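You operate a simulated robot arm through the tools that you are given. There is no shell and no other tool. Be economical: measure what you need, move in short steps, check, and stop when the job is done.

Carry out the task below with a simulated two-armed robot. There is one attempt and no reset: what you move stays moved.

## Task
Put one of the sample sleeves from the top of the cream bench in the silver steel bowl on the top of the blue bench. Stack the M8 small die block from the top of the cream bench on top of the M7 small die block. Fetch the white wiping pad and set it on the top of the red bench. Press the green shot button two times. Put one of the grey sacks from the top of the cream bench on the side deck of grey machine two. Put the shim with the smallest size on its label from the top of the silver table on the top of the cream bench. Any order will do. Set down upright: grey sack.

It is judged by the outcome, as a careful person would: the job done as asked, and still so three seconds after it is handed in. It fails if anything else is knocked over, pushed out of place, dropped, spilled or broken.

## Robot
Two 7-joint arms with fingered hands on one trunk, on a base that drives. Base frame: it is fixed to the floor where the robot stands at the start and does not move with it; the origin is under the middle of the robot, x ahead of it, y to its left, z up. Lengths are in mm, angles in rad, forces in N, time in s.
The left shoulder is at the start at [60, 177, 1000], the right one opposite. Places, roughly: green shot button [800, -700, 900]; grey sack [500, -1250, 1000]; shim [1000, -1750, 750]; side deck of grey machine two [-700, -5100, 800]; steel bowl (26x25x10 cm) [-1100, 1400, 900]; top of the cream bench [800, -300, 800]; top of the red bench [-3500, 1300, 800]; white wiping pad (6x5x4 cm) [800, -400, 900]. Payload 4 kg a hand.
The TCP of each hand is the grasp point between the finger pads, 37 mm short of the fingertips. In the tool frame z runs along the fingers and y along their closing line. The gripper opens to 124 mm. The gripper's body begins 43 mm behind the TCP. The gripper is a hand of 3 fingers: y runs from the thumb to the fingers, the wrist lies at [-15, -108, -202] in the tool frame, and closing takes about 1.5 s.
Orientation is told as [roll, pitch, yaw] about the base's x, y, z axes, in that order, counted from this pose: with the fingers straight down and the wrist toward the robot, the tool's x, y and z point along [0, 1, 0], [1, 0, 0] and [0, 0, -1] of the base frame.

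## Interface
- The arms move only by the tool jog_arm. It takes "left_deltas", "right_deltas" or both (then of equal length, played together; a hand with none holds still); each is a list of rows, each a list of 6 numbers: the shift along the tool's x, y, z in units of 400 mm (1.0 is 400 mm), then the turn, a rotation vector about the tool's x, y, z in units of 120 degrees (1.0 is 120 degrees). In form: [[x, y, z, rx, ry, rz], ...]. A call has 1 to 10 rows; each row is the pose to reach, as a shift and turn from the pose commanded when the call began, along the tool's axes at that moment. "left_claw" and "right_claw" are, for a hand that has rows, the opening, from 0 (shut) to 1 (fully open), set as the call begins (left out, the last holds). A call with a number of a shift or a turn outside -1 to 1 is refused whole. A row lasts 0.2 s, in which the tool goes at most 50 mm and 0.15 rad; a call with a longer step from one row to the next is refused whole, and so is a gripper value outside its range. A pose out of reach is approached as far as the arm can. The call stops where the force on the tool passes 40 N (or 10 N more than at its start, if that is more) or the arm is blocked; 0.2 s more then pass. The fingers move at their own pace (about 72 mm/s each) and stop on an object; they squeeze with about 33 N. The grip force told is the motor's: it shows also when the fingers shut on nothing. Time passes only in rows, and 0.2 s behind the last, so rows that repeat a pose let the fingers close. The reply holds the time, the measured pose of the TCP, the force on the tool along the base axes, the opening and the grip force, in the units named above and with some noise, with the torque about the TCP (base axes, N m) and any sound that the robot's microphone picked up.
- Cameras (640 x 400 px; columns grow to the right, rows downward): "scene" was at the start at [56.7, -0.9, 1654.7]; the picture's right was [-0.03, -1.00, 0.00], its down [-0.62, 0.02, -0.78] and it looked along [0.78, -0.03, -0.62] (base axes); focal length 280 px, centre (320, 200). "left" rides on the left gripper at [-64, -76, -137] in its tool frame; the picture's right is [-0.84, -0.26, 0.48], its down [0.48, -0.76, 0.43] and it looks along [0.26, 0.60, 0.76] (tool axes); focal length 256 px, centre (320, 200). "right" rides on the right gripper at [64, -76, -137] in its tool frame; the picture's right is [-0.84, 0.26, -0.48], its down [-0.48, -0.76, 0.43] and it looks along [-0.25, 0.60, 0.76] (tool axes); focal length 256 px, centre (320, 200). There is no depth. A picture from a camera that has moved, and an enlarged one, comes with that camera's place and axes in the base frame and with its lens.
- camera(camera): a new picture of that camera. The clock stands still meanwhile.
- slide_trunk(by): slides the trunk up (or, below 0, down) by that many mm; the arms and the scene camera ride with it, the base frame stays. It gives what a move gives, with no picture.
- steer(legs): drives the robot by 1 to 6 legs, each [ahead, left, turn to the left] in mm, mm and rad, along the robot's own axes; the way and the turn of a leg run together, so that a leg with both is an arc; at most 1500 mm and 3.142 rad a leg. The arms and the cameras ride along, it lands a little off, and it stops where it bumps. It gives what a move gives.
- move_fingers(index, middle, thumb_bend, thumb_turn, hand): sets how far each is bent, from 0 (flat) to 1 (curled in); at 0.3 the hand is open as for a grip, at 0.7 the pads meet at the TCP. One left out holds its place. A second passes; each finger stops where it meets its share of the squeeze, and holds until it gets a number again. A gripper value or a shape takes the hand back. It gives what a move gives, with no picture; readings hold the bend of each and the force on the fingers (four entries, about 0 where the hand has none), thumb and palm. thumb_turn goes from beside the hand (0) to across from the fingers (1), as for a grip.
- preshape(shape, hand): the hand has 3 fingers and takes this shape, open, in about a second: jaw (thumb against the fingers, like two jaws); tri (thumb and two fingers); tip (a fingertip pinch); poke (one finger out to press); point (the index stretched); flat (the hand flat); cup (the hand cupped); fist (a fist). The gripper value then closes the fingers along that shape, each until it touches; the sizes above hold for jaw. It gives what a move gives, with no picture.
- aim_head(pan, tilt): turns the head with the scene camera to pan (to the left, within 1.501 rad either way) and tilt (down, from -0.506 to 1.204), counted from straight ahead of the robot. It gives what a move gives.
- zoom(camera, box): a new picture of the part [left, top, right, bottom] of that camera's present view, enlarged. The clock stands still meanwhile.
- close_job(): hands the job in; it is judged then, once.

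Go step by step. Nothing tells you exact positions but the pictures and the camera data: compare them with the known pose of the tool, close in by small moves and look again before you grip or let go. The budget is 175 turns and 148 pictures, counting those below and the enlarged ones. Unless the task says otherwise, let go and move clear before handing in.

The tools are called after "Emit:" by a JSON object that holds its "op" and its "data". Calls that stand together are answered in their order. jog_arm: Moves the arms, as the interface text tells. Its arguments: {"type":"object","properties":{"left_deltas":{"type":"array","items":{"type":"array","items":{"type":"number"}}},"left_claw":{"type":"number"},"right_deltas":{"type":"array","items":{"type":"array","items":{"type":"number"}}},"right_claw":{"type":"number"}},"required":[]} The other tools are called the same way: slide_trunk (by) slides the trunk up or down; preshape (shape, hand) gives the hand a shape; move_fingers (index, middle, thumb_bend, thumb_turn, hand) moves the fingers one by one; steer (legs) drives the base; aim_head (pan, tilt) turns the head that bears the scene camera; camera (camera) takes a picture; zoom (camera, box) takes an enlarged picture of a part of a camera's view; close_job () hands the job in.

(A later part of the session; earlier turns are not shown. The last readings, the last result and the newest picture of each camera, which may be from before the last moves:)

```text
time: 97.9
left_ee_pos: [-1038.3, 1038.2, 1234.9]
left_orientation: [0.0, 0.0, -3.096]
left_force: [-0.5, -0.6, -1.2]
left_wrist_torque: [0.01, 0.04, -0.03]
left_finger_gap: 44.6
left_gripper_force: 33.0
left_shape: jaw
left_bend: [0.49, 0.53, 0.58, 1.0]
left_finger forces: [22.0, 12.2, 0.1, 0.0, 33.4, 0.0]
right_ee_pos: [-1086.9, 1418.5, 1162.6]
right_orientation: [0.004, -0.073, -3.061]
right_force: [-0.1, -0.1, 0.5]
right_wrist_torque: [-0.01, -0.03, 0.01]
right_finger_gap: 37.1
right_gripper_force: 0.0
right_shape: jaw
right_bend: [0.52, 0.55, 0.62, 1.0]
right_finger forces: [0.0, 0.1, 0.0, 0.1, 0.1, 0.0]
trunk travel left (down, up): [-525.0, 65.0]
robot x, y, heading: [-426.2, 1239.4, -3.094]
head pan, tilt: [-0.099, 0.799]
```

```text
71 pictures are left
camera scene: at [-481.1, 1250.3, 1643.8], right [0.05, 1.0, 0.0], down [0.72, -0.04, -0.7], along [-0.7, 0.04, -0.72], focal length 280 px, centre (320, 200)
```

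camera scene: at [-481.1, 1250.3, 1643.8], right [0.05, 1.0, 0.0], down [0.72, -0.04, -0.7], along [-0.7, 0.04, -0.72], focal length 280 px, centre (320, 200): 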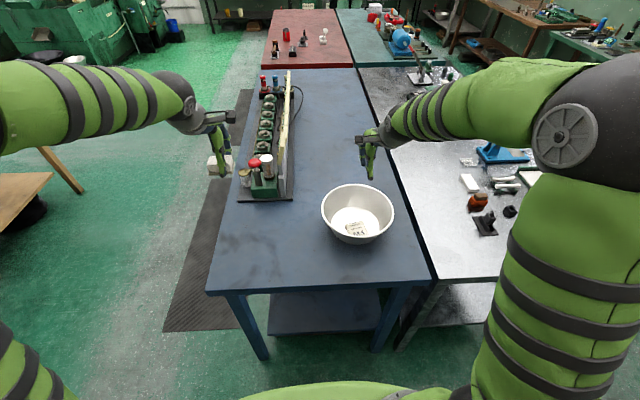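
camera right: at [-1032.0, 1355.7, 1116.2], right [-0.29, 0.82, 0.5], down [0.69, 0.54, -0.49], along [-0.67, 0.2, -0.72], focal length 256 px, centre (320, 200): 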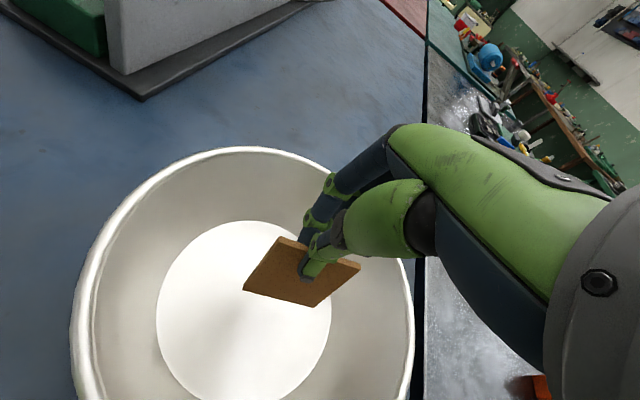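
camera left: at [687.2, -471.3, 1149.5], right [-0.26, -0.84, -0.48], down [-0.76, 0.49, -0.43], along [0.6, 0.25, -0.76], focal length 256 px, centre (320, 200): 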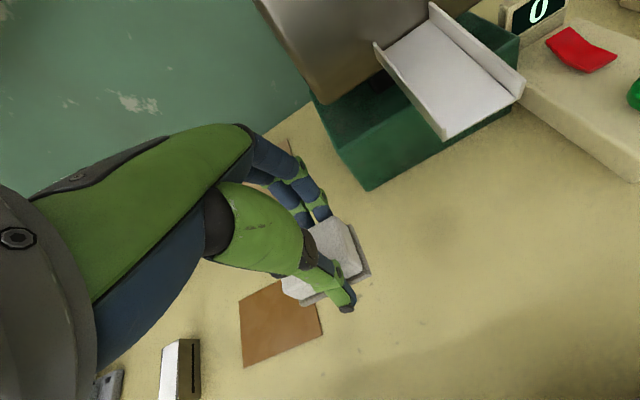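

Sleeve M4 lies in the bowl. Next I drive with the pad to the red bench via the aisle in front of the blue bench.

Emit:
{"op": "steer", "data": {"legs": [[0, 745, -0.045]]}}

Emit:
{"op": "aim_head", "data": {"pan": 0.1, "tilt": 0.35}}

Emit:
{"op": "camera", "data": {"camera": "scene"}}

```text
time: 101.9
left_ee_pos: [-1022.2, 310.7, 1234.6]
left_orientation: [0.0, 0.001, -3.125]
left_force: [1.1, -0.8, -0.7]
left_wrist_torque: [0.03, -0.01, 0.01]
left_finger_gap: 44.7
left_gripper_force: 32.9
left_shape: jaw
left_bend: [0.49, 0.53, 0.58, 1.0]
left_finger forces: [21.9, 12.4, 0.0, 0.0, 33.4, 0.0]
right_ee_pos: [-1059.6, 691.8, 1162.1]
right_orientation: [0.003, -0.074, -3.091]
right_force: [0.0, 0.0, -0.2]
right_wrist_torque: [-0.01, 0.0, -0.01]
right_finger_gap: 36.9
right_gripper_force: 0.0
right_shape: jaw
right_bend: [0.52, 0.55, 0.62, 1.0]
right_finger forces: [0.0, 0.0, 0.0, 0.0, 0.1, 0.0]
trunk travel left (down, up): [-525.0, 65.0]
robot x, y, heading: [-408.8, 497.3, -3.126]
head pan, tilt: [-0.099, 0.799]
```

```text
time: 102.8
left_ee_pos: [-1021.3, 311.3, 1235.0]
left_orientation: [-0.001, 0.001, -3.127]
left_force: [-0.5, 0.3, -0.7]
left_wrist_torque: [0.01, 0.03, 0.01]
left_finger_gap: 44.7
left_gripper_force: 33.0
left_shape: jaw
left_bend: [0.49, 0.53, 0.58, 1.0]
left_finger forces: [22.0, 12.3, 0.1, 0.0, 33.3, 0.0]
right_ee_pos: [-1060.1, 693.2, 1161.9]
right_orientation: [0.005, -0.073, -3.093]
right_force: [0.0, 0.1, -0.9]
right_wrist_torque: [-0.02, -0.04, -0.03]
right_finger_gap: 37.1
right_gripper_force: 0.1
right_shape: jaw
right_bend: [0.52, 0.55, 0.62, 1.0]
right_finger forces: [0.0, 0.0, 0.0, 0.0, 0.0, 0.0]
trunk travel left (down, up): [-525.0, 65.0]
robot x, y, heading: [-410.2, 495.1, -3.128]
head pan, tilt: [0.099, 0.351]
```

```text
70 pictures are left
camera scene: at [-471.0, 489.2, 1683.4], right [-0.11, 0.99, 0.0], down [0.34, 0.04, -0.94], along [-0.93, -0.11, -0.34], focal length 280 px, centre (320, 200)
```

scene: 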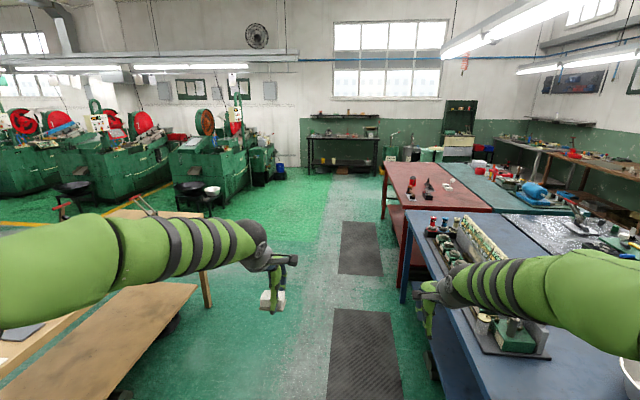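

Emit:
{"op": "jog_arm", "data": {"right_deltas": [[0, 0, -0.1, 0, 0, 0], [0, 0, -0.2, 0, 0, 0]]}}

Emit:
{"op": "steer", "data": {"legs": [[1100, 0, -0.0136], [1100, 10, 0], [0, 0, -1.5708]]}}

Emit:
{"op": "aim_head", "data": {"pan": 0.15, "tilt": 0.8}}

Emit:
{"op": "camera", "data": {"camera": "scene"}}

```text
time: 103.4
left_ee_pos: [-1022.1, 311.1, 1234.8]
left_orientation: [0.001, 0.0, -3.125]
left_force: [-0.9, 1.0, -0.2]
left_wrist_torque: [-0.02, -0.02, -0.01]
left_finger_gap: 44.8
left_gripper_force: 33.3
left_shape: jaw
left_bend: [0.49, 0.53, 0.58, 1.0]
left_finger forces: [21.9, 12.2, 0.0, 0.0, 33.4, 0.0]
right_ee_pos: [-1052.1, 690.4, 1239.3]
right_orientation: [0.003, -0.072, -3.093]
right_force: [-0.1, -0.4, 0.1]
right_wrist_torque: [0.0, 0.01, -0.02]
right_finger_gap: 37.1
right_gripper_force: 0.0
right_shape: jaw
right_bend: [0.52, 0.55, 0.62, 1.0]
right_finger forces: [0.0, 0.1, 0.0, 0.0, 0.1, 0.0]
trunk travel left (down, up): [-525.0, 65.0]
robot x, y, heading: [-406.5, 498.3, -3.123]
head pan, tilt: [0.099, 0.351]
```

```text
time: 118.2
left_ee_pos: [-2733.6, 1118.6, 1235.0]
left_orientation: [-0.002, 0.0, 1.513]
left_force: [0.3, 0.3, -1.9]
left_wrist_torque: [0.0, 0.02, 0.03]
left_finger_gap: 44.3
left_gripper_force: 32.9
left_shape: jaw
left_bend: [0.49, 0.53, 0.59, 1.0]
left_finger forces: [22.0, 12.0, 0.0, 0.0, 33.5, 0.0]
right_ee_pos: [-2352.9, 1121.5, 1238.7]
right_orientation: [0.005, -0.074, 1.546]
right_force: [0.2, 0.6, 0.4]
right_wrist_torque: [0.03, 0.0, -0.03]
right_finger_gap: 36.9
right_gripper_force: 0.0
right_shape: jaw
right_bend: [0.52, 0.55, 0.62, 1.0]
right_finger forces: [0.1, 0.1, 0.0, 0.0, 0.0, 0.1]
trunk travel left (down, up): [-525.0, 65.0]
robot x, y, heading: [-2588.3, 494.6, 1.509]
head pan, tilt: [0.099, 0.351]
```

```text
time: 119.1
left_ee_pos: [-2734.5, 1118.0, 1234.6]
left_orientation: [0.0, -0.001, 1.512]
left_force: [-0.3, -0.5, 0.0]
left_wrist_torque: [0.03, 0.0, 0.0]
left_finger_gap: 44.5
left_gripper_force: 33.4
left_shape: jaw
left_bend: [0.49, 0.53, 0.59, 1.0]
left_finger forces: [21.9, 12.1, 0.0, 0.0, 33.5, 0.1]
right_ee_pos: [-2351.9, 1122.2, 1239.5]
right_orientation: [0.004, -0.074, 1.548]
right_force: [0.2, 0.1, -0.5]
right_wrist_torque: [-0.02, 0.0, 0.02]
right_finger_gap: 37.0
right_gripper_force: 0.1
right_shape: jaw
right_bend: [0.52, 0.55, 0.62, 1.0]
right_finger forces: [0.1, 0.1, 0.0, 0.1, 0.0, 0.1]
trunk travel left (down, up): [-525.0, 65.0]
robot x, y, heading: [-2596.5, 493.1, 1.515]
head pan, tilt: [0.15, 0.799]
```

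```text
69 pictures are left
camera scene: at [-2601.2, 546.1, 1643.9], right [1.0, 0.09, 0.0], down [0.07, -0.71, -0.7], along [-0.06, 0.69, -0.72], focal length 280 px, centre (320, 200)
```

scene: 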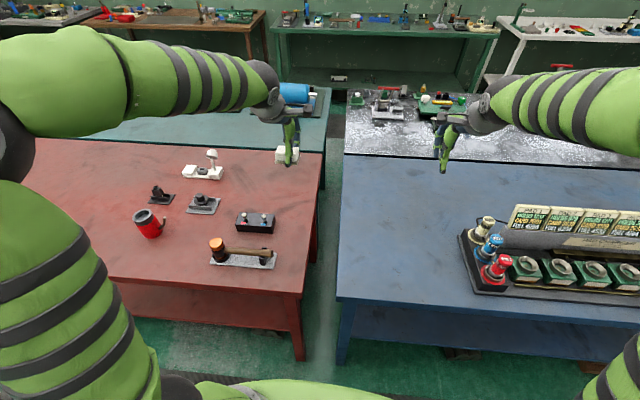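

Emit:
{"op": "jog_arm", "data": {"left_deltas": [[0.03, 0.08, 0, 0, 0, 0], [0.06, 0.17, 0.04, 0, 0, 0], [0.09, 0.26, 0.1, 0, 0, 0], [0.12, 0.34, 0.18, 0, 0, 0], [0.15, 0.41, 0.27, 0, 0, 0], [0.1666, 0.446, 0.37, 0, 0, 0], [0.1666, 0.446, 0.47, 0, 0, 0], [0.1666, 0.446, 0.57, 0, 0, 0], [0.1666, 0.446, 0.65, 0, 0, 0], [0.1666, 0.446, 0.71, 0, 0, 0]]}}

Emit:
{"op": "camera", "data": {"camera": "left"}}

Emit:
{"op": "zoom", "data": {"camera": "scene", "box": [180, 140, 340, 240]}}

```text
time: 121.3
left_ee_pos: [-2792.4, 1299.4, 951.3]
left_orientation: [0.001, 0.0, 1.516]
left_force: [0.2, -0.1, -1.0]
left_wrist_torque: [0.0, 0.0, 0.02]
left_finger_gap: 44.5
left_gripper_force: 33.2
left_shape: jaw
left_bend: [0.49, 0.53, 0.59, 1.0]
left_finger forces: [22.0, 12.2, 0.0, 0.1, 33.6, 0.1]
right_ee_pos: [-2352.7, 1121.2, 1240.1]
right_orientation: [0.004, -0.071, 1.55]
right_force: [1.1, 0.4, 0.3]
right_wrist_torque: [-0.03, -0.04, -0.02]
right_finger_gap: 36.9
right_gripper_force: 0.1
right_shape: jaw
right_bend: [0.52, 0.55, 0.62, 1.0]
right_finger forces: [0.0, 0.0, 0.0, 0.1, 0.1, 0.1]
trunk travel left (down, up): [-525.0, 65.0]
robot x, y, heading: [-2591.0, 494.9, 1.514]
head pan, tilt: [0.15, 0.799]
```

```text
68 pictures are left
camera left: at [-2731.9, 1219.6, 1086.3], right [0.82, -0.3, -0.48], down [-0.53, -0.73, -0.43], along [-0.22, 0.61, -0.76], focal length 256 px, centre (320, 200)
```

left: 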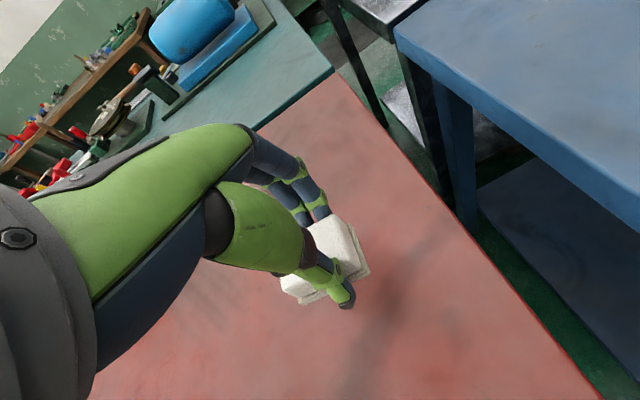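

```text
4.00 times, centred on (260, 190) of scene
camera zoom: at [-2601.4, 546.7, 1643.8], right [1.0, 0.09, 0.0], down [0.07, -0.71, -0.7], along [-0.06, 0.69, -0.72], focal length 1120 px, centre (560, 240)
```

zoom: 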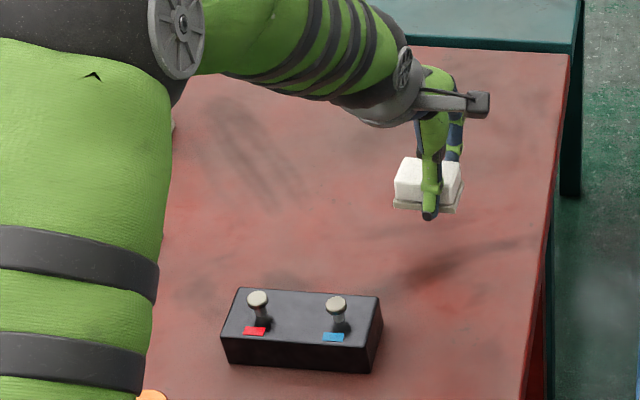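

Clear space below. Lower until contact.

Emit:
{"op": "jog_arm", "data": {"left_deltas": [[0, 0, 0.05, 0, 0, 0], [0, 0, 0.1, 0, 0, 0], [0, 0, 0.12, 0, 0, 0], [0, 0, 0.13, 0, 0, 0], [0, 0, 0.14, 0, 0, 0], [0, 0, 0.145, 0, 0, 0]]}}

```text
time: 122.7
left_ee_pos: [-2789.3, 1301.4, 896.5]
left_orientation: [0.0, -0.005, 1.513]
left_force: [0.7, -5.4, 18.9]
left_wrist_torque: [0.23, -0.04, -0.01]
left_finger_gap: 45.1
left_gripper_force: 32.8
left_shape: jaw
left_bend: [0.49, 0.53, 0.59, 1.0]
left_finger forces: [21.6, 12.5, 0.1, 0.0, 43.4, 0.0]
right_ee_pos: [-2352.5, 1119.3, 1240.6]
right_orientation: [0.004, -0.073, 1.547]
right_force: [-0.3, 0.4, -0.2]
right_wrist_torque: [0.01, 0.03, -0.02]
right_finger_gap: 36.8
right_gripper_force: 0.1
right_shape: jaw
right_bend: [0.52, 0.55, 0.62, 1.0]
right_finger forces: [0.0, 0.1, 0.0, 0.1, 0.0, 0.0]
trunk travel left (down, up): [-525.0, 65.0]
robot x, y, heading: [-2590.2, 489.9, 1.517]
head pan, tilt: [0.15, 0.799]
```

Emit:
{"op": "jog_arm", "data": {"left_deltas": [[0, 0, -0.005, 0, 0, 0], [0, 0, -0.005, 0, 0, 0], [0, 0, -0.005, 0, 0, 0], [0, 0, -0.005, 0, 0, 0], [0, 0, -0.06, 0, 0, 0], [0, 0, -0.16, 0, 0, 0], [0, 0, -0.28, 0, 0, 0], [0, 0, -0.4, 0, 0, 0], [0, 0, -0.52, 0, 0, 0], [0, 0, -0.64, 0, 0, 0]], "left_claw": 0.8}}

Emit:
{"op": "jog_arm", "data": {"left_deltas": [[0, -0.1, -0.05, 0, 0, 0], [0, -0.2, -0.1, 0, 0, 0], [0, -0.3, -0.15, 0, 0, 0], [0, -0.4, -0.2, 0, 0, 0]]}}

Emit:
{"op": "camera", "data": {"camera": "scene"}}

```text
time: 124.9
left_ee_pos: [-2789.0, 1302.0, 1149.5]
left_orientation: [0.001, 0.001, 1.511]
left_force: [0.1, -0.4, 0.1]
left_wrist_torque: [-0.02, 0.01, -0.01]
left_finger_gap: 99.3
left_gripper_force: 0.0
left_shape: jaw
left_bend: [0.33, 0.35, 0.0, 0.98]
left_finger forces: [0.1, 0.0, 0.1, 0.0, 0.1, 0.0]
right_ee_pos: [-2353.0, 1120.2, 1240.1]
right_orientation: [0.005, -0.075, 1.547]
right_force: [-0.1, 0.4, -0.5]
right_wrist_torque: [0.04, -0.02, 0.0]
right_finger_gap: 37.2
right_gripper_force: 0.2
right_shape: jaw
right_bend: [0.52, 0.55, 0.62, 1.0]
right_finger forces: [0.1, 0.0, 0.0, 0.0, 0.0, 0.0]
trunk travel left (down, up): [-525.0, 65.0]
robot x, y, heading: [-2591.0, 495.6, 1.512]
head pan, tilt: [0.15, 0.799]
```

```text
time: 125.9
left_ee_pos: [-2798.7, 1142.0, 1229.8]
left_orientation: [0.0, 0.0, 1.513]
left_force: [0.2, 0.6, 0.5]
left_wrist_torque: [-0.01, -0.04, -0.04]
left_finger_gap: 99.0
left_gripper_force: 0.1
left_shape: jaw
left_bend: [0.33, 0.35, 0.0, 0.98]
left_finger forces: [0.0, 0.0, 0.0, 0.0, 0.0, 0.0]
right_ee_pos: [-2354.1, 1120.9, 1240.7]
right_orientation: [0.004, -0.073, 1.547]
right_force: [-0.2, 0.2, 0.4]
right_wrist_torque: [0.0, 0.03, 0.01]
right_finger_gap: 37.0
right_gripper_force: 0.2
right_shape: jaw
right_bend: [0.52, 0.55, 0.62, 1.0]
right_finger forces: [0.1, 0.0, 0.0, 0.1, 0.0, 0.0]
trunk travel left (down, up): [-525.0, 65.0]
robot x, y, heading: [-2592.4, 493.4, 1.516]
head pan, tilt: [0.15, 0.799]
```

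```text
66 pictures are left
camera scene: at [-2601.8, 544.8, 1643.8], right [1.0, 0.09, 0.0], down [0.07, -0.71, -0.7], along [-0.06, 0.69, -0.72], focal length 280 px, centre (320, 200)
```

scene: 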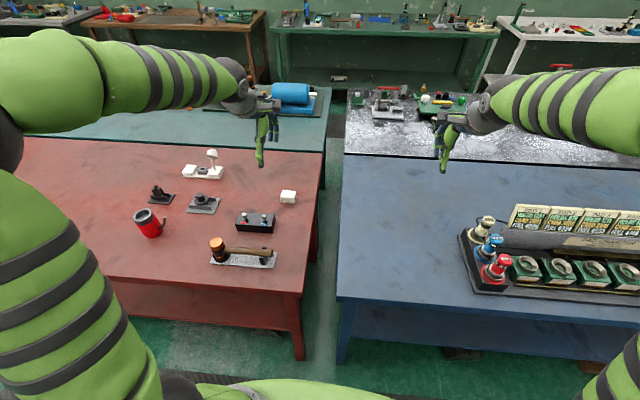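

Pad is set. Now back to the cream bench's right end for the sack and the shim.

Emit:
{"op": "steer", "data": {"legs": [[0, 0, -1.514], [1170, 0, 0], [1170, 0, 0]]}}

```text
time: 141.2
left_ee_pos: [392.8, 678.8, 1228.5]
left_orientation: [0.001, 0.0, -0.013]
left_force: [1.0, -0.4, -1.0]
left_wrist_torque: [-0.03, 0.02, -0.01]
left_finger_gap: 99.2
left_gripper_force: 0.0
left_shape: jaw
left_bend: [0.33, 0.35, 0.0, 0.98]
left_finger forces: [0.0, 0.1, 0.1, 0.1, 0.0, 0.1]
right_ee_pos: [392.2, 233.6, 1239.5]
right_orientation: [0.003, -0.073, 0.024]
right_force: [1.0, 0.4, 0.7]
right_wrist_torque: [0.0, 0.01, 0.01]
right_finger_gap: 36.9
right_gripper_force: 0.0
right_shape: jaw
right_bend: [0.52, 0.55, 0.62, 1.0]
right_finger forces: [0.0, 0.1, 0.0, 0.1, 0.0, 0.0]
trunk travel left (down, up): [-525.0, 65.0]
robot x, y, heading: [-248.6, 441.0, -0.011]
head pan, tilt: [0.15, 0.799]
```

Emit:
{"op": "steer", "data": {"legs": [[0, -750, 0.011], [20, -780, 0]]}}

Emit:
{"op": "aim_head", "data": {"pan": -0.35, "tilt": 0.6}}

Emit:
{"op": "camera", "data": {"camera": "scene"}}

```text
time: 149.2
left_ee_pos: [418.2, -881.3, 1230.5]
left_orientation: [0.0, -0.001, -0.001]
left_force: [0.2, -0.4, -0.7]
left_wrist_torque: [0.01, 0.02, -0.01]
left_finger_gap: 98.8
left_gripper_force: 0.1
left_shape: jaw
left_bend: [0.33, 0.35, 0.0, 0.98]
left_finger forces: [0.0, 0.0, 0.0, 0.0, 0.1, 0.1]
right_ee_pos: [421.8, -1325.3, 1239.9]
right_orientation: [0.003, -0.074, 0.035]
right_force: [-0.2, 0.1, -0.6]
right_wrist_torque: [0.03, -0.02, 0.0]
right_finger_gap: 37.0
right_gripper_force: 0.1
right_shape: jaw
right_bend: [0.52, 0.55, 0.62, 1.0]
right_finger forces: [0.1, 0.1, 0.0, 0.0, 0.0, 0.0]
trunk travel left (down, up): [-525.0, 65.0]
robot x, y, heading: [-219.0, -1123.9, -0.004]
head pan, tilt: [0.15, 0.799]
```

```text
time: 150.2
left_ee_pos: [417.8, -880.0, 1229.1]
left_orientation: [0.0, 0.0, -0.001]
left_force: [0.0, -0.3, -0.5]
left_wrist_torque: [-0.01, 0.04, 0.0]
left_finger_gap: 99.1
left_gripper_force: 0.0
left_shape: jaw
left_bend: [0.33, 0.35, 0.0, 0.98]
left_finger forces: [0.0, 0.0, 0.0, 0.0, 0.1, 0.0]
right_ee_pos: [420.8, -1324.5, 1239.7]
right_orientation: [0.003, -0.072, 0.035]
right_force: [-0.8, 0.7, 0.2]
right_wrist_torque: [0.0, 0.02, 0.02]
right_finger_gap: 37.1
right_gripper_force: 0.0
right_shape: jaw
right_bend: [0.52, 0.55, 0.62, 1.0]
right_finger forces: [0.0, 0.0, 0.1, 0.1, 0.0, 0.1]
trunk travel left (down, up): [-525.0, 65.0]
robot x, y, heading: [-215.0, -1122.3, -0.005]
head pan, tilt: [-0.351, 0.6]
```

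```text
65 pictures are left
camera scene: at [-165.7, -1150.8, 1660.6], right [-0.34, -0.94, 0.0], down [-0.53, 0.19, -0.82], along [0.77, -0.28, -0.57], focal length 280 px, centre (320, 200)
```

scene: 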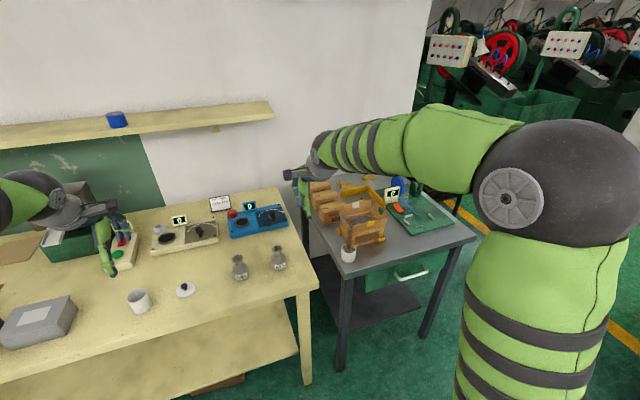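

Emit:
{"op": "zoom", "data": {"camera": "scene", "box": [280, 160, 480, 285]}}

Emit:
{"op": "zoom", "data": {"camera": "scene", "box": [210, 230, 310, 300]}}

```text
3.20 times, centred on (380, 222) of scene
camera zoom: at [-165.7, -1150.8, 1660.6], right [-0.34, -0.94, 0.0], down [-0.53, 0.19, -0.82], along [0.77, -0.28, -0.57], focal length 896 px, centre (128, 128)
```

zoom: 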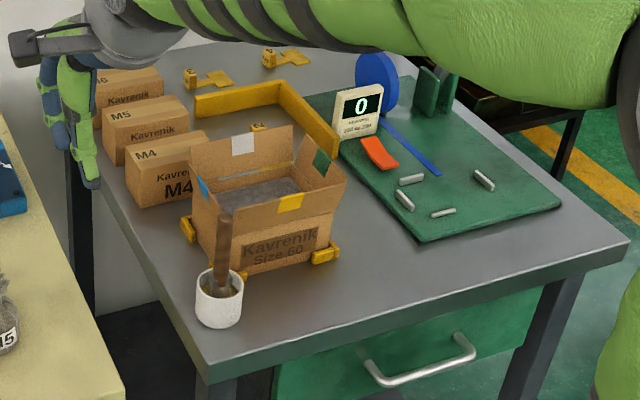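

```text
5.71 times, centred on (260, 265) of scene
camera zoom: at [-165.7, -1150.8, 1660.6], right [-0.34, -0.94, 0.0], down [-0.53, 0.19, -0.82], along [0.77, -0.28, -0.57], focal length 1600 px, centre (663, -171)
```

zoom: 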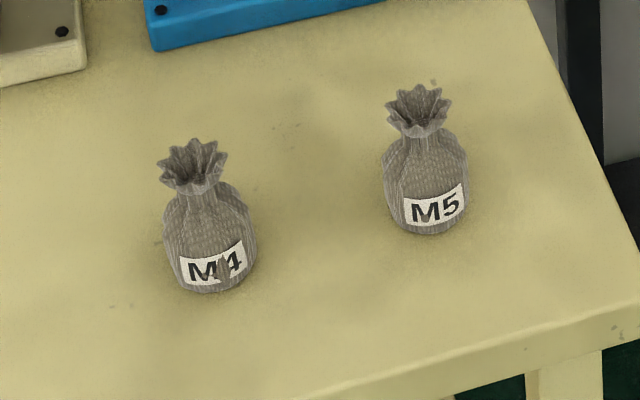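

Emit:
{"op": "steer", "data": {"legs": [[0, -420, 0], [280, 0, 0.005]]}}

Emit:
{"op": "camera", "data": {"camera": "right"}}

Emit:
{"op": "camera", "data": {"camera": "scene"}}

```text
time: 154.3
left_ee_pos: [702.7, -1292.2, 1228.3]
left_orientation: [0.002, 0.002, 0.011]
left_force: [0.7, -0.6, -0.8]
left_wrist_torque: [0.04, 0.01, 0.0]
left_finger_gap: 99.0
left_gripper_force: 0.1
left_shape: jaw
left_bend: [0.33, 0.35, 0.0, 0.98]
left_finger forces: [0.0, 0.1, 0.0, 0.0, 0.0, 0.1]
right_ee_pos: [712.1, -1739.6, 1238.6]
right_orientation: [0.004, -0.072, 0.044]
right_force: [0.0, 0.1, 0.1]
right_wrist_torque: [0.01, 0.03, 0.01]
right_finger_gap: 36.8
right_gripper_force: 0.0
right_shape: jaw
right_bend: [0.52, 0.55, 0.62, 1.0]
right_finger forces: [0.0, 0.0, 0.0, 0.0, 0.0, 0.1]
trunk travel left (down, up): [-525.0, 65.0]
robot x, y, heading: [63.7, -1540.2, 0.012]
head pan, tilt: [-0.351, 0.6]
```

```text
62 pictures are left
camera right: at [624.5, -1680.7, 1369.8], right [0.26, -0.83, 0.5], down [-0.7, -0.51, -0.49], along [0.66, -0.22, -0.72], focal length 256 px, centre (320, 200)
```

right: 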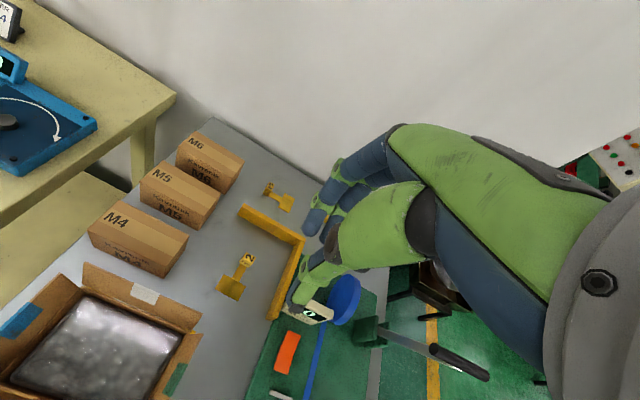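

```text
61 pictures are left
camera scene: at [122.5, -1569.5, 1660.6], right [-0.33, -0.94, 0.0], down [-0.53, 0.19, -0.82], along [0.78, -0.28, -0.57], focal length 280 px, centre (320, 200)
```

scene: 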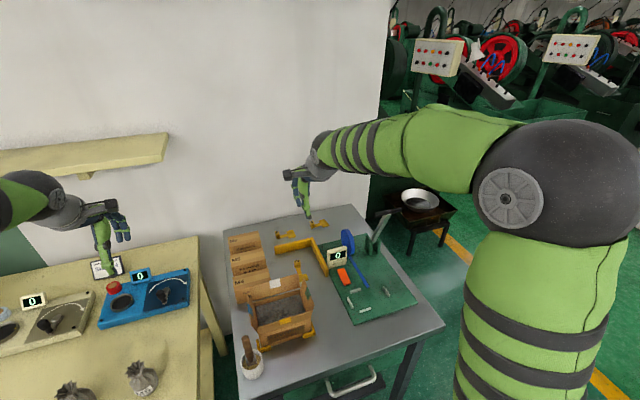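

Emit:
{"op": "zoom", "data": {"camera": "scene", "box": [265, 210, 345, 290]}}

Emit:
{"op": "zoom", "data": {"camera": "right", "box": [200, 160, 330, 310]}}

```text
5.00 times, centred on (305, 250) of scene
camera zoom: at [122.5, -1569.5, 1660.6], right [-0.33, -0.94, 0.0], down [-0.53, 0.19, -0.82], along [0.78, -0.28, -0.57], focal length 1400 px, centre (395, -50)
```

zoom: 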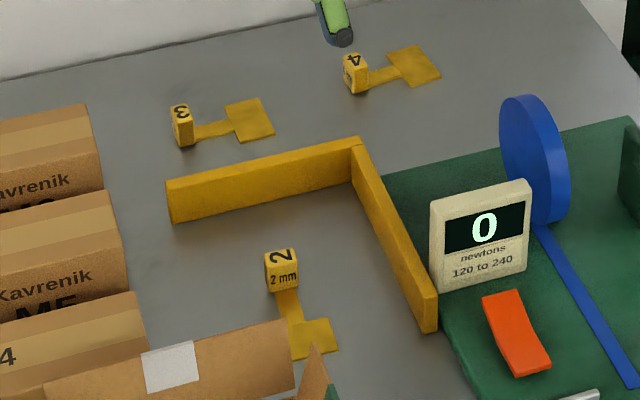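

```text
2.67 times, centred on (265, 235) of right
camera zoom: at [624.5, -1680.7, 1369.8], right [0.26, -0.83, 0.5], down [-0.7, -0.51, -0.49], along [0.66, -0.22, -0.72], focal length 683 px, centre (467, 107)
```

zoom: 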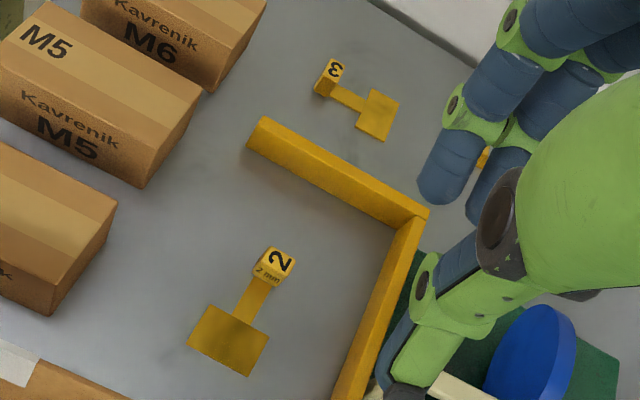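

The 2 mm shim (smallest of 2, 3, 4) is nearest, its label cube at about (842, -1735). I straighten and turn the right hand over it.

Emit:
{"op": "jog_arm", "data": {"right_deltas": [[0, 0, 0, 0.0344, 0, 0]], "right_claw": 0.5}}

Emit:
{"op": "jog_arm", "data": {"right_deltas": [[0, 0.033, 0.01, 0, 0, -0.0705], [0, 0.066, 0.03, 0, 0, -0.141], [0, 0.1, 0.06, 0, 0, -0.2115], [0, 0.133, 0.1, 0, 0, -0.282], [0, 0.165, 0.14, 0, 0, -0.3525], [0, 0.198, 0.18, 0, 0, -0.423], [0, 0.231, 0.22, 0, 0, -0.4935], [0, 0.264, 0.26, 0, 0, -0.564], [0, 0.297, 0.3, 0, 0, -0.6345], [0, 0.325, 0.35, 0, 0, -0.705]]}}

Emit:
{"op": "camera", "data": {"camera": "right"}}

Emit:
{"op": "camera", "data": {"camera": "scene"}}

```text
time: 154.7
left_ee_pos: [701.8, -1293.4, 1227.6]
left_orientation: [0.0, 0.001, 0.01]
left_force: [-0.2, 0.6, -0.9]
left_wrist_torque: [0.03, 0.02, 0.02]
left_finger_gap: 98.6
left_gripper_force: 0.1
left_shape: jaw
left_bend: [0.33, 0.35, 0.0, 0.98]
left_finger forces: [0.0, 0.0, 0.1, 0.0, 0.0, 0.0]
right_ee_pos: [710.4, -1739.3, 1240.0]
right_orientation: [0.004, -0.001, 0.045]
right_force: [-0.1, 0.4, 0.1]
right_wrist_torque: [-0.02, 0.0, -0.01]
right_finger_gap: 61.8
right_gripper_force: 0.0
right_shape: jaw
right_bend: [0.42, 0.46, 0.56, 1.0]
right_finger forces: [0.0, 0.1, 0.0, 0.1, 0.1, 0.0]
trunk travel left (down, up): [-525.0, 65.0]
robot x, y, heading: [69.8, -1544.1, 0.01]
head pan, tilt: [-0.351, 0.6]
```

```text
time: 156.9
left_ee_pos: [704.4, -1293.1, 1228.1]
left_orientation: [0.001, 0.002, 0.009]
left_force: [-0.3, 0.4, -0.2]
left_wrist_torque: [0.03, 0.04, 0.0]
left_finger_gap: 99.0
left_gripper_force: 0.0
left_shape: jaw
left_bend: [0.33, 0.35, 0.0, 0.98]
left_finger forces: [0.0, 0.1, 0.0, 0.1, 0.0, 0.1]
right_ee_pos: [841.8, -1734.0, 1097.5]
right_orientation: [-0.001, -0.002, 1.523]
right_force: [0.0, 0.2, -0.5]
right_wrist_torque: [-0.01, 0.0, 0.04]
right_finger_gap: 61.5
right_gripper_force: 0.0
right_shape: jaw
right_bend: [0.42, 0.46, 0.56, 1.0]
right_finger forces: [0.0, 0.0, 0.0, 0.1, 0.0, 0.1]
trunk travel left (down, up): [-525.0, 65.0]
robot x, y, heading: [70.7, -1543.5, 0.018]
head pan, tilt: [-0.351, 0.6]
```

```text
58 pictures are left
camera right: at [776.0, -1808.6, 1234.1], right [0.85, 0.21, 0.48], down [0.45, -0.78, -0.44], along [0.28, 0.59, -0.76], focal length 256 px, centre (320, 200)
```

right: 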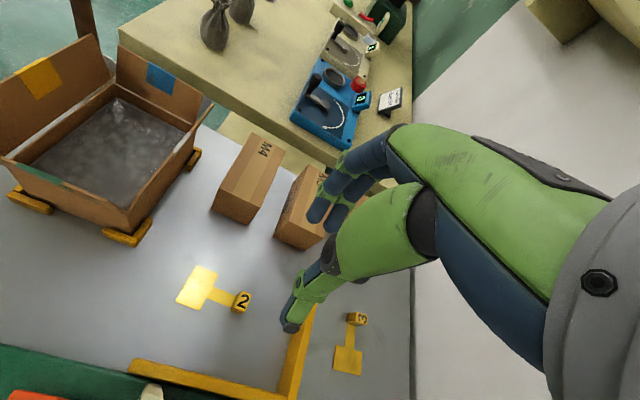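

```text
57 pictures are left
camera scene: at [122.4, -1569.6, 1660.7], right [-0.33, -0.94, 0.0], down [-0.53, 0.19, -0.82], along [0.78, -0.28, -0.57], focal length 280 px, centre (320, 200)
```

scene: 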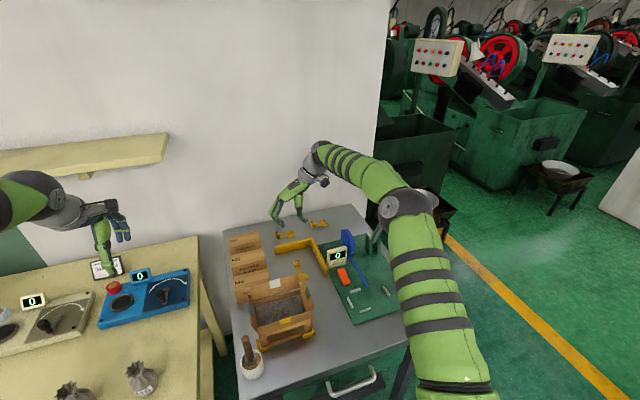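

Emit:
{"op": "jog_arm", "data": {"right_deltas": [[-0.006, 0, 0.12, 0, 0, 0], [-0.006, 0, 0.24, 0, 0, 0], [-0.006, 0, 0.36, 0, 0, 0], [-0.006, 0, 0.46, 0, 0, 0], [-0.006, 0, 0.485, 0, 0, 0], [-0.006, 0, 0.485, 0, 0, 0]]}}

Emit:
{"op": "zoom", "data": {"camera": "right", "box": [200, 180, 360, 360]}}

Emit:
{"op": "zoom", "data": {"camera": "scene", "box": [265, 220, 345, 290]}}

```text
time: 158.3
left_ee_pos: [701.6, -1293.7, 1228.7]
left_orientation: [0.0, 0.0, 0.01]
left_force: [0.3, -0.1, -0.3]
left_wrist_torque: [0.04, 0.01, 0.02]
left_finger_gap: 99.1
left_gripper_force: 0.0
left_shape: jaw
left_bend: [0.33, 0.35, 0.0, 0.98]
left_finger forces: [0.0, 0.0, 0.0, 0.0, 0.0, 0.1]
right_ee_pos: [843.1, -1731.3, 904.8]
right_orientation: [0.0, -0.003, 1.521]
right_force: [-0.5, 0.0, -0.1]
right_wrist_torque: [0.06, -0.01, 0.04]
right_finger_gap: 61.6
right_gripper_force: 0.0
right_shape: jaw
right_bend: [0.42, 0.46, 0.56, 1.0]
right_finger forces: [0.0, 0.0, 0.0, 0.1, 0.1, 0.0]
trunk travel left (down, up): [-525.0, 65.0]
robot x, y, heading: [68.1, -1542.5, 0.013]
head pan, tilt: [-0.351, 0.6]
```

```text
2.22 times, centred on (280, 270) of right
camera zoom: at [777.1, -1805.5, 1040.7], right [0.85, 0.21, 0.48], down [0.45, -0.78, -0.44], along [0.29, 0.59, -0.76], focal length 569 px, centre (409, 44)
```

zoom: 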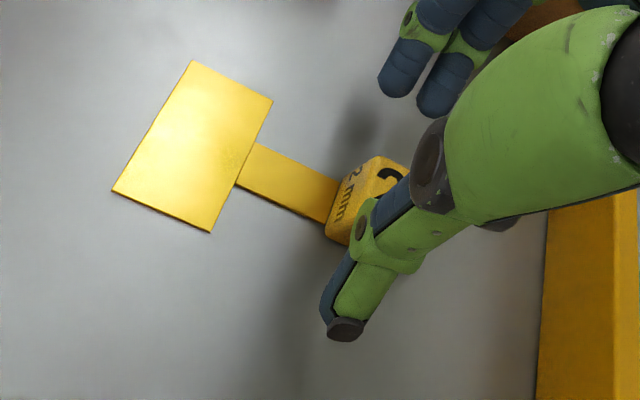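

```text
5.71 times, centred on (305, 255) of scene
camera zoom: at [121.2, -1569.5, 1660.7], right [-0.33, -0.94, 0.0], down [-0.53, 0.19, -0.82], along [0.78, -0.28, -0.57], focal length 1600 px, centre (406, -114)
```

zoom: 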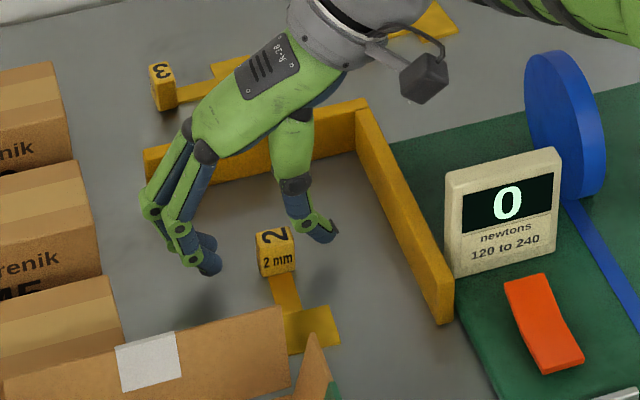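

Emit:
{"op": "jog_arm", "data": {"right_deltas": [[0, 0, 0.015, 0, 0, 0], [0, 0, 0.028, 0, 0, 0], [0, 0, 0.028, 0, 0, 0], [0, 0, 0.028, 0, 0, 0]]}}

Emit:
{"op": "jog_arm", "data": {"right_deltas": [[0, 0, 0, 0, 0, 0], [0, 0, 0, 0, 0, 0], [0, 0, 0, 0, 0, 0], [0, 0, 0, 0, 0, 0], [0, 0, 0, 0, 0, 0], [0, 0, 0, 0, 0, 0], [0, 0, 0, 0, 0, 0]], "right_claw": 0}}

Emit:
{"op": "zoom", "data": {"camera": "right", "box": [200, 180, 360, 360]}}

```text
time: 159.3
left_ee_pos: [702.2, -1293.0, 1228.2]
left_orientation: [0.0, 0.0, 0.011]
left_force: [-0.2, 0.2, -0.3]
left_wrist_torque: [0.0, 0.0, 0.0]
left_finger_gap: 99.2
left_gripper_force: 0.1
left_shape: jaw
left_bend: [0.33, 0.35, 0.0, 0.98]
left_finger forces: [0.0, 0.0, 0.1, 0.0, 0.0, 0.0]
right_ee_pos: [843.2, -1730.6, 894.7]
right_orientation: [0.002, -0.004, 1.523]
right_force: [0.4, 0.4, 1.8]
right_wrist_torque: [0.01, 0.04, 0.03]
right_finger_gap: 62.1
right_gripper_force: 0.2
right_shape: jaw
right_bend: [0.42, 0.46, 0.56, 1.0]
right_finger forces: [0.0, 0.0, 0.0, 0.1, 1.2, 0.0]
trunk travel left (down, up): [-525.0, 65.0]
robot x, y, heading: [66.3, -1541.7, 0.009]
head pan, tilt: [-0.351, 0.6]
```

```text
time: 160.9
left_ee_pos: [697.8, -1291.9, 1229.7]
left_orientation: [0.001, -0.001, 0.011]
left_force: [-0.8, -0.5, 0.1]
left_wrist_torque: [0.03, 0.01, 0.03]
left_finger_gap: 99.0
left_gripper_force: 0.2
left_shape: jaw
left_bend: [0.33, 0.35, 0.0, 0.98]
left_finger forces: [0.0, 0.0, 0.0, 0.1, 0.0, 0.0]
right_ee_pos: [842.3, -1731.3, 897.4]
right_orientation: [-0.006, -0.005, 1.52]
right_force: [-2.1, -0.9, 39.6]
right_wrist_torque: [0.34, 0.19, 0.08]
right_finger_gap: 14.7
right_gripper_force: 32.5
right_shape: jaw
right_bend: [0.7, 0.7, 0.6, 1.0]
right_finger forces: [20.6, 20.8, 0.1, 0.0, 54.7, 0.0]
trunk travel left (down, up): [-525.0, 65.0]
robot x, y, heading: [67.7, -1541.8, 0.011]
head pan, tilt: [-0.351, 0.6]
```

```text
2.22 times, centred on (280, 270) of right
camera zoom: at [775.4, -1804.4, 1033.5], right [0.85, 0.21, 0.49], down [0.45, -0.78, -0.44], along [0.29, 0.59, -0.76], focal length 569 px, centre (409, 44)
```

zoom: 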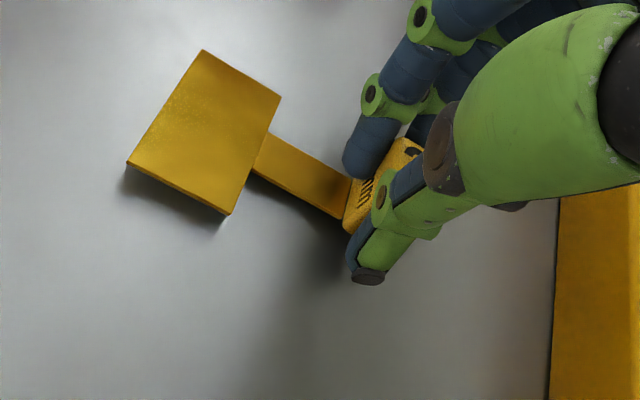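

Emit:
{"op": "jog_arm", "data": {"right_deltas": [[0, 0, -0.01, 0, 0, 0], [0, 0, -0.03, 0, 0, 0], [0, 0, -0.07, 0, 0, 0], [0, 0, -0.13, 0, 0, 0], [0, 0, -0.2, 0, 0, 0]]}}

Emit:
{"op": "camera", "data": {"camera": "right"}}

Emit:
{"op": "zoom", "data": {"camera": "scene", "box": [265, 200, 345, 290]}}

```text
time: 162.1
left_ee_pos: [701.8, -1292.3, 1228.9]
left_orientation: [-0.001, 0.0, 0.011]
left_force: [0.9, -0.2, 0.3]
left_wrist_torque: [-0.02, -0.02, 0.02]
left_finger_gap: 99.3
left_gripper_force: 0.1
left_shape: jaw
left_bend: [0.33, 0.35, 0.0, 0.98]
left_finger forces: [0.0, 0.0, 0.1, 0.1, 0.1, 0.1]
right_ee_pos: [842.2, -1730.1, 975.5]
right_orientation: [-0.001, -0.004, 1.523]
right_force: [0.0, 0.0, -0.5]
right_wrist_torque: [-0.01, -0.01, 0.02]
right_finger_gap: 12.5
right_gripper_force: 33.4
right_shape: jaw
right_bend: [0.7, 0.69, 0.61, 1.0]
right_finger forces: [18.6, 19.7, 0.0, 0.0, 33.7, 0.0]
trunk travel left (down, up): [-525.0, 65.0]
robot x, y, heading: [66.0, -1539.5, 0.009]
head pan, tilt: [-0.351, 0.6]
```

```text
53 pictures are left
camera right: at [775.7, -1804.6, 1111.2], right [0.85, 0.21, 0.48], down [0.45, -0.78, -0.44], along [0.28, 0.59, -0.76], focal length 256 px, centre (320, 200)
```

right: 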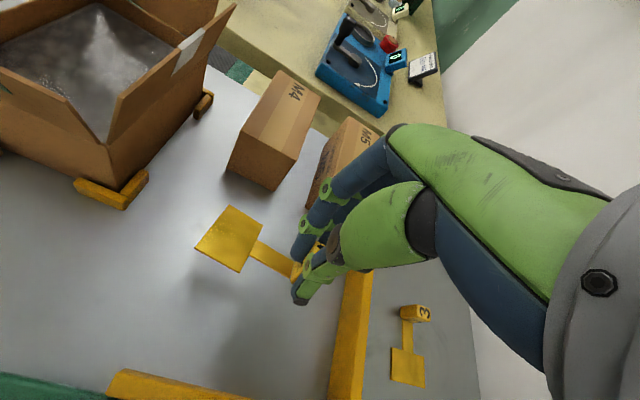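

```text
4.44 times, centred on (305, 245) of scene
camera zoom: at [120.8, -1569.3, 1660.6], right [-0.33, -0.94, 0.0], down [-0.53, 0.19, -0.83], along [0.78, -0.28, -0.56], focal length 1244 px, centre (387, 0)
```

zoom: 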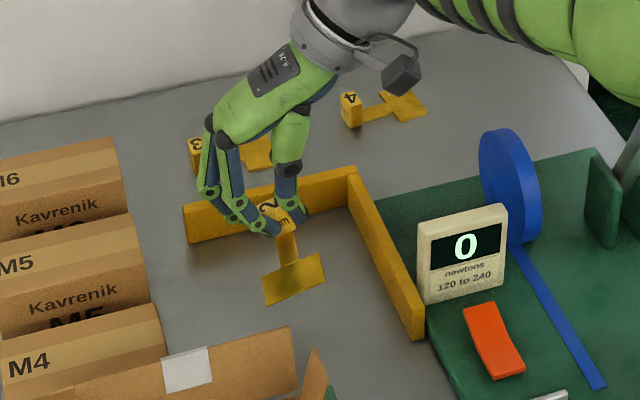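

Shim held. I raise it and look at the sacks with the left camera; the left hand will take sack M5, freeing space on the bench for the shim.

Emit:
{"op": "jog_arm", "data": {"right_deltas": [[0, 0, -0.1, 0, 0, 0], [0, 0, -0.2, 0, 0, 0], [0, 0, -0.3, 0, 0, 0], [0, 0, -0.4, 0, 0, 0], [0, 0, -0.5, 0, 0, 0]], "left_deltas": [[0.02, -0.06, 0, 0, 0, 0], [0.05, -0.12, 0, 0, 0, 0], [0.08, -0.2, 0.05, 0, 0, 0], [0.1, -0.28, 0.12, 0, 0, 0], [0.11, -0.32, 0.22, 0, 0, 0]]}}

Emit:
{"op": "camera", "data": {"camera": "left"}}

Emit:
{"op": "aim_head", "data": {"pan": 0.4, "tilt": 0.85}}

Emit:
{"op": "camera", "data": {"camera": "scene"}}

```text
time: 163.3
left_ee_pos: [569.8, -1249.1, 1143.1]
left_orientation: [0.0, 0.001, 0.011]
left_force: [0.1, 0.2, -0.1]
left_wrist_torque: [0.01, 0.01, -0.02]
left_finger_gap: 99.3
left_gripper_force: 0.0
left_shape: jaw
left_bend: [0.33, 0.35, 0.0, 0.98]
left_finger forces: [0.0, 0.1, 0.0, 0.1, 0.0, 0.0]
right_ee_pos: [842.3, -1731.6, 1174.2]
right_orientation: [0.001, -0.003, 1.522]
right_force: [-0.1, 0.2, -0.1]
right_wrist_torque: [0.03, 0.0, 0.04]
right_finger_gap: 12.5
right_gripper_force: 33.2
right_shape: jaw
right_bend: [0.7, 0.69, 0.62, 1.0]
right_finger forces: [18.1, 19.6, 0.1, 0.0, 32.8, 0.1]
trunk travel left (down, up): [-525.0, 65.0]
robot x, y, heading: [66.1, -1543.2, 0.01]
head pan, tilt: [-0.351, 0.6]
```

```text
51 pictures are left
camera left: at [495.4, -1314.1, 1277.8], right [-0.25, -0.84, -0.48], down [-0.77, 0.47, -0.43], along [0.59, 0.26, -0.76], focal length 256 px, centre (320, 200)
```

left: 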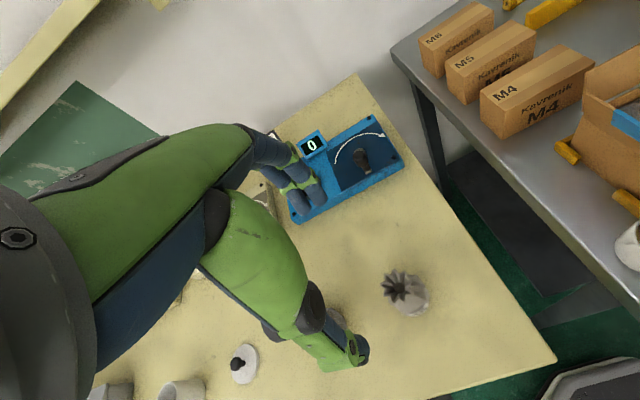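

```text
time: 164.4
left_ee_pos: [570.7, -1248.7, 1143.8]
left_orientation: [0.0, -0.001, 0.01]
left_force: [-0.2, 0.0, -0.1]
left_wrist_torque: [0.01, -0.01, 0.02]
left_finger_gap: 99.2
left_gripper_force: 0.0
left_shape: jaw
left_bend: [0.33, 0.35, 0.0, 0.98]
left_finger forces: [0.0, 0.0, 0.1, 0.0, 0.0, 0.0]
right_ee_pos: [842.4, -1732.0, 1175.1]
right_orientation: [0.0, -0.004, 1.521]
right_force: [1.0, -0.2, -0.5]
right_wrist_torque: [0.02, -0.02, 0.0]
right_finger_gap: 12.5
right_gripper_force: 33.4
right_shape: jaw
right_bend: [0.7, 0.69, 0.62, 1.0]
right_finger forces: [18.2, 19.6, 0.0, 0.1, 32.8, 0.0]
trunk travel left (down, up): [-525.0, 65.0]
robot x, y, heading: [66.5, -1538.7, 0.011]
head pan, tilt: [0.4, 0.85]
```

```text
50 pictures are left
camera scene: at [109.6, -1508.9, 1639.8], right [0.4, -0.92, 0.0], down [-0.69, -0.3, -0.66], along [0.61, 0.26, -0.75], focal length 280 px, centre (320, 200)
```

scene: 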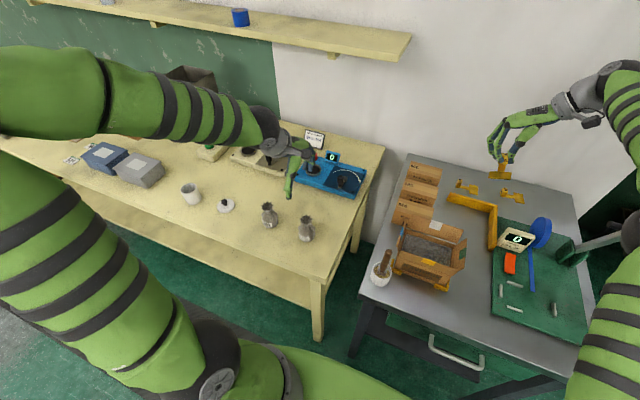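

Emit:
{"op": "jog_arm", "data": {"left_deltas": [[-0.0175, 0.029, 0.08, 0, 0, 0], [-0.0175, 0.029, 0.18, 0, 0, 0], [-0.0175, 0.029, 0.28, 0, 0, 0], [-0.0175, 0.029, 0.36, 0, 0, 0], [-0.0175, 0.029, 0.36, 0, 0, 0]]}}

Emit:
{"op": "camera", "data": {"camera": "left"}}

Emit:
{"op": "zoom", "data": {"camera": "scene", "box": [245, 170, 365, 260]}}

```text
time: 165.6
left_ee_pos: [582.6, -1256.4, 1001.2]
left_orientation: [-0.001, 0.0, 0.009]
left_force: [0.9, 0.2, 0.2]
left_wrist_torque: [-0.03, -0.02, 0.0]
left_finger_gap: 99.1
left_gripper_force: 0.0
left_shape: jaw
left_bend: [0.33, 0.35, 0.0, 0.98]
left_finger forces: [0.1, 0.0, 0.0, 0.0, 0.1, 0.0]
right_ee_pos: [842.1, -1732.1, 1175.8]
right_orientation: [0.0, -0.003, 1.522]
right_force: [-1.0, -0.4, -0.5]
right_wrist_torque: [0.02, -0.02, 0.01]
right_finger_gap: 12.5
right_gripper_force: 32.7
right_shape: jaw
right_bend: [0.7, 0.69, 0.62, 1.0]
right_finger forces: [18.2, 19.7, 0.0, 0.0, 32.7, 0.0]
trunk travel left (down, up): [-525.0, 65.0]
robot x, y, heading: [65.7, -1539.2, 0.011]
head pan, tilt: [0.4, 0.85]
```

```text
49 pictures are left
camera left: at [507.4, -1321.3, 1135.8], right [-0.25, -0.84, -0.48], down [-0.76, 0.48, -0.43], along [0.59, 0.26, -0.76], focal length 256 px, centre (320, 200)
```

left: 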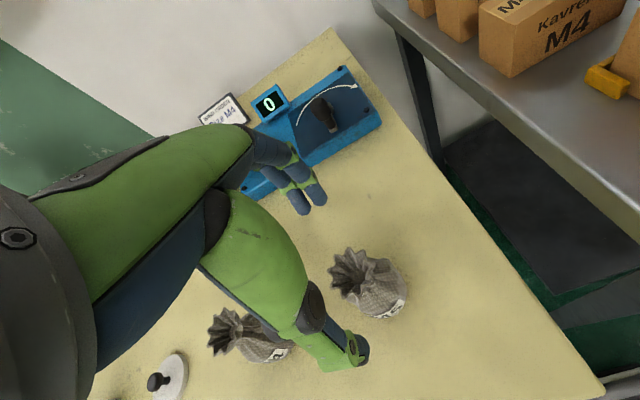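

```text
4.44 times, centred on (305, 215) of scene
camera zoom: at [109.4, -1509.1, 1639.8], right [0.4, -0.92, 0.0], down [-0.69, -0.3, -0.66], along [0.61, 0.26, -0.75], focal length 1244 px, centre (387, 133)
```

zoom: 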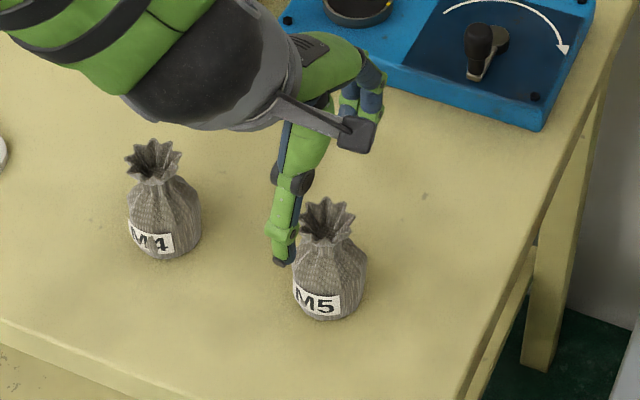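

Emit:
{"op": "jog_arm", "data": {"left_deltas": [[-0.0165, -0.011, 0.03, 0, 0, 0], [-0.0165, -0.011, 0.1, 0, 0, 0], [-0.0165, -0.011, 0.17, 0, 0, 0], [-0.0165, -0.011, 0.235, 0, 0, 0], [-0.0165, -0.011, 0.235, 0, 0, 0]]}}

Emit:
{"op": "camera", "data": {"camera": "left"}}

Emit:
{"op": "zoom", "data": {"camera": "scene", "box": [245, 170, 365, 260]}}

```text
time: 166.8
left_ee_pos: [580.6, -1264.6, 901.8]
left_orientation: [0.001, -0.001, 0.009]
left_force: [0.6, -0.7, -0.6]
left_wrist_torque: [0.02, -0.01, -0.04]
left_finger_gap: 98.9
left_gripper_force: 0.0
left_shape: jaw
left_bend: [0.33, 0.35, 0.0, 0.98]
left_finger forces: [0.0, 0.1, 0.0, 0.1, 0.1, 0.1]
right_ee_pos: [842.0, -1732.0, 1176.5]
right_orientation: [0.0, -0.002, 1.521]
right_force: [-0.5, 1.1, -1.2]
right_wrist_torque: [-0.02, 0.01, 0.02]
right_finger_gap: 12.4
right_gripper_force: 33.1
right_shape: jaw
right_bend: [0.7, 0.69, 0.62, 1.0]
right_finger forces: [18.2, 19.6, 0.0, 0.0, 32.8, 0.0]
trunk travel left (down, up): [-525.0, 65.0]
robot x, y, heading: [65.9, -1543.7, 0.014]
head pan, tilt: [0.4, 0.85]
```

```text
47 pictures are left
camera left: at [504.9, -1329.1, 1037.3], right [-0.25, -0.84, -0.48], down [-0.76, 0.48, -0.43], along [0.59, 0.26, -0.76], focal length 256 px, centre (320, 200)
```

left: 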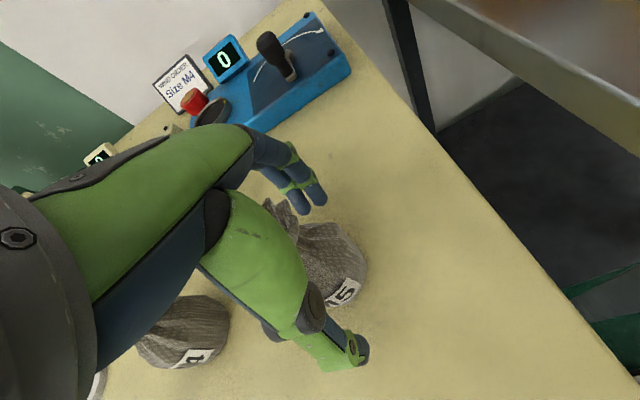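

```text
4.44 times, centred on (305, 215) of scene
camera zoom: at [109.4, -1509.1, 1639.8], right [0.4, -0.92, 0.0], down [-0.69, -0.3, -0.66], along [0.61, 0.26, -0.75], focal length 1244 px, centre (387, 133)
```

zoom: 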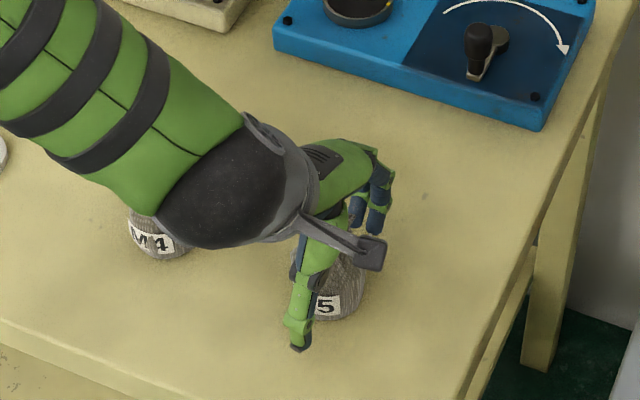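

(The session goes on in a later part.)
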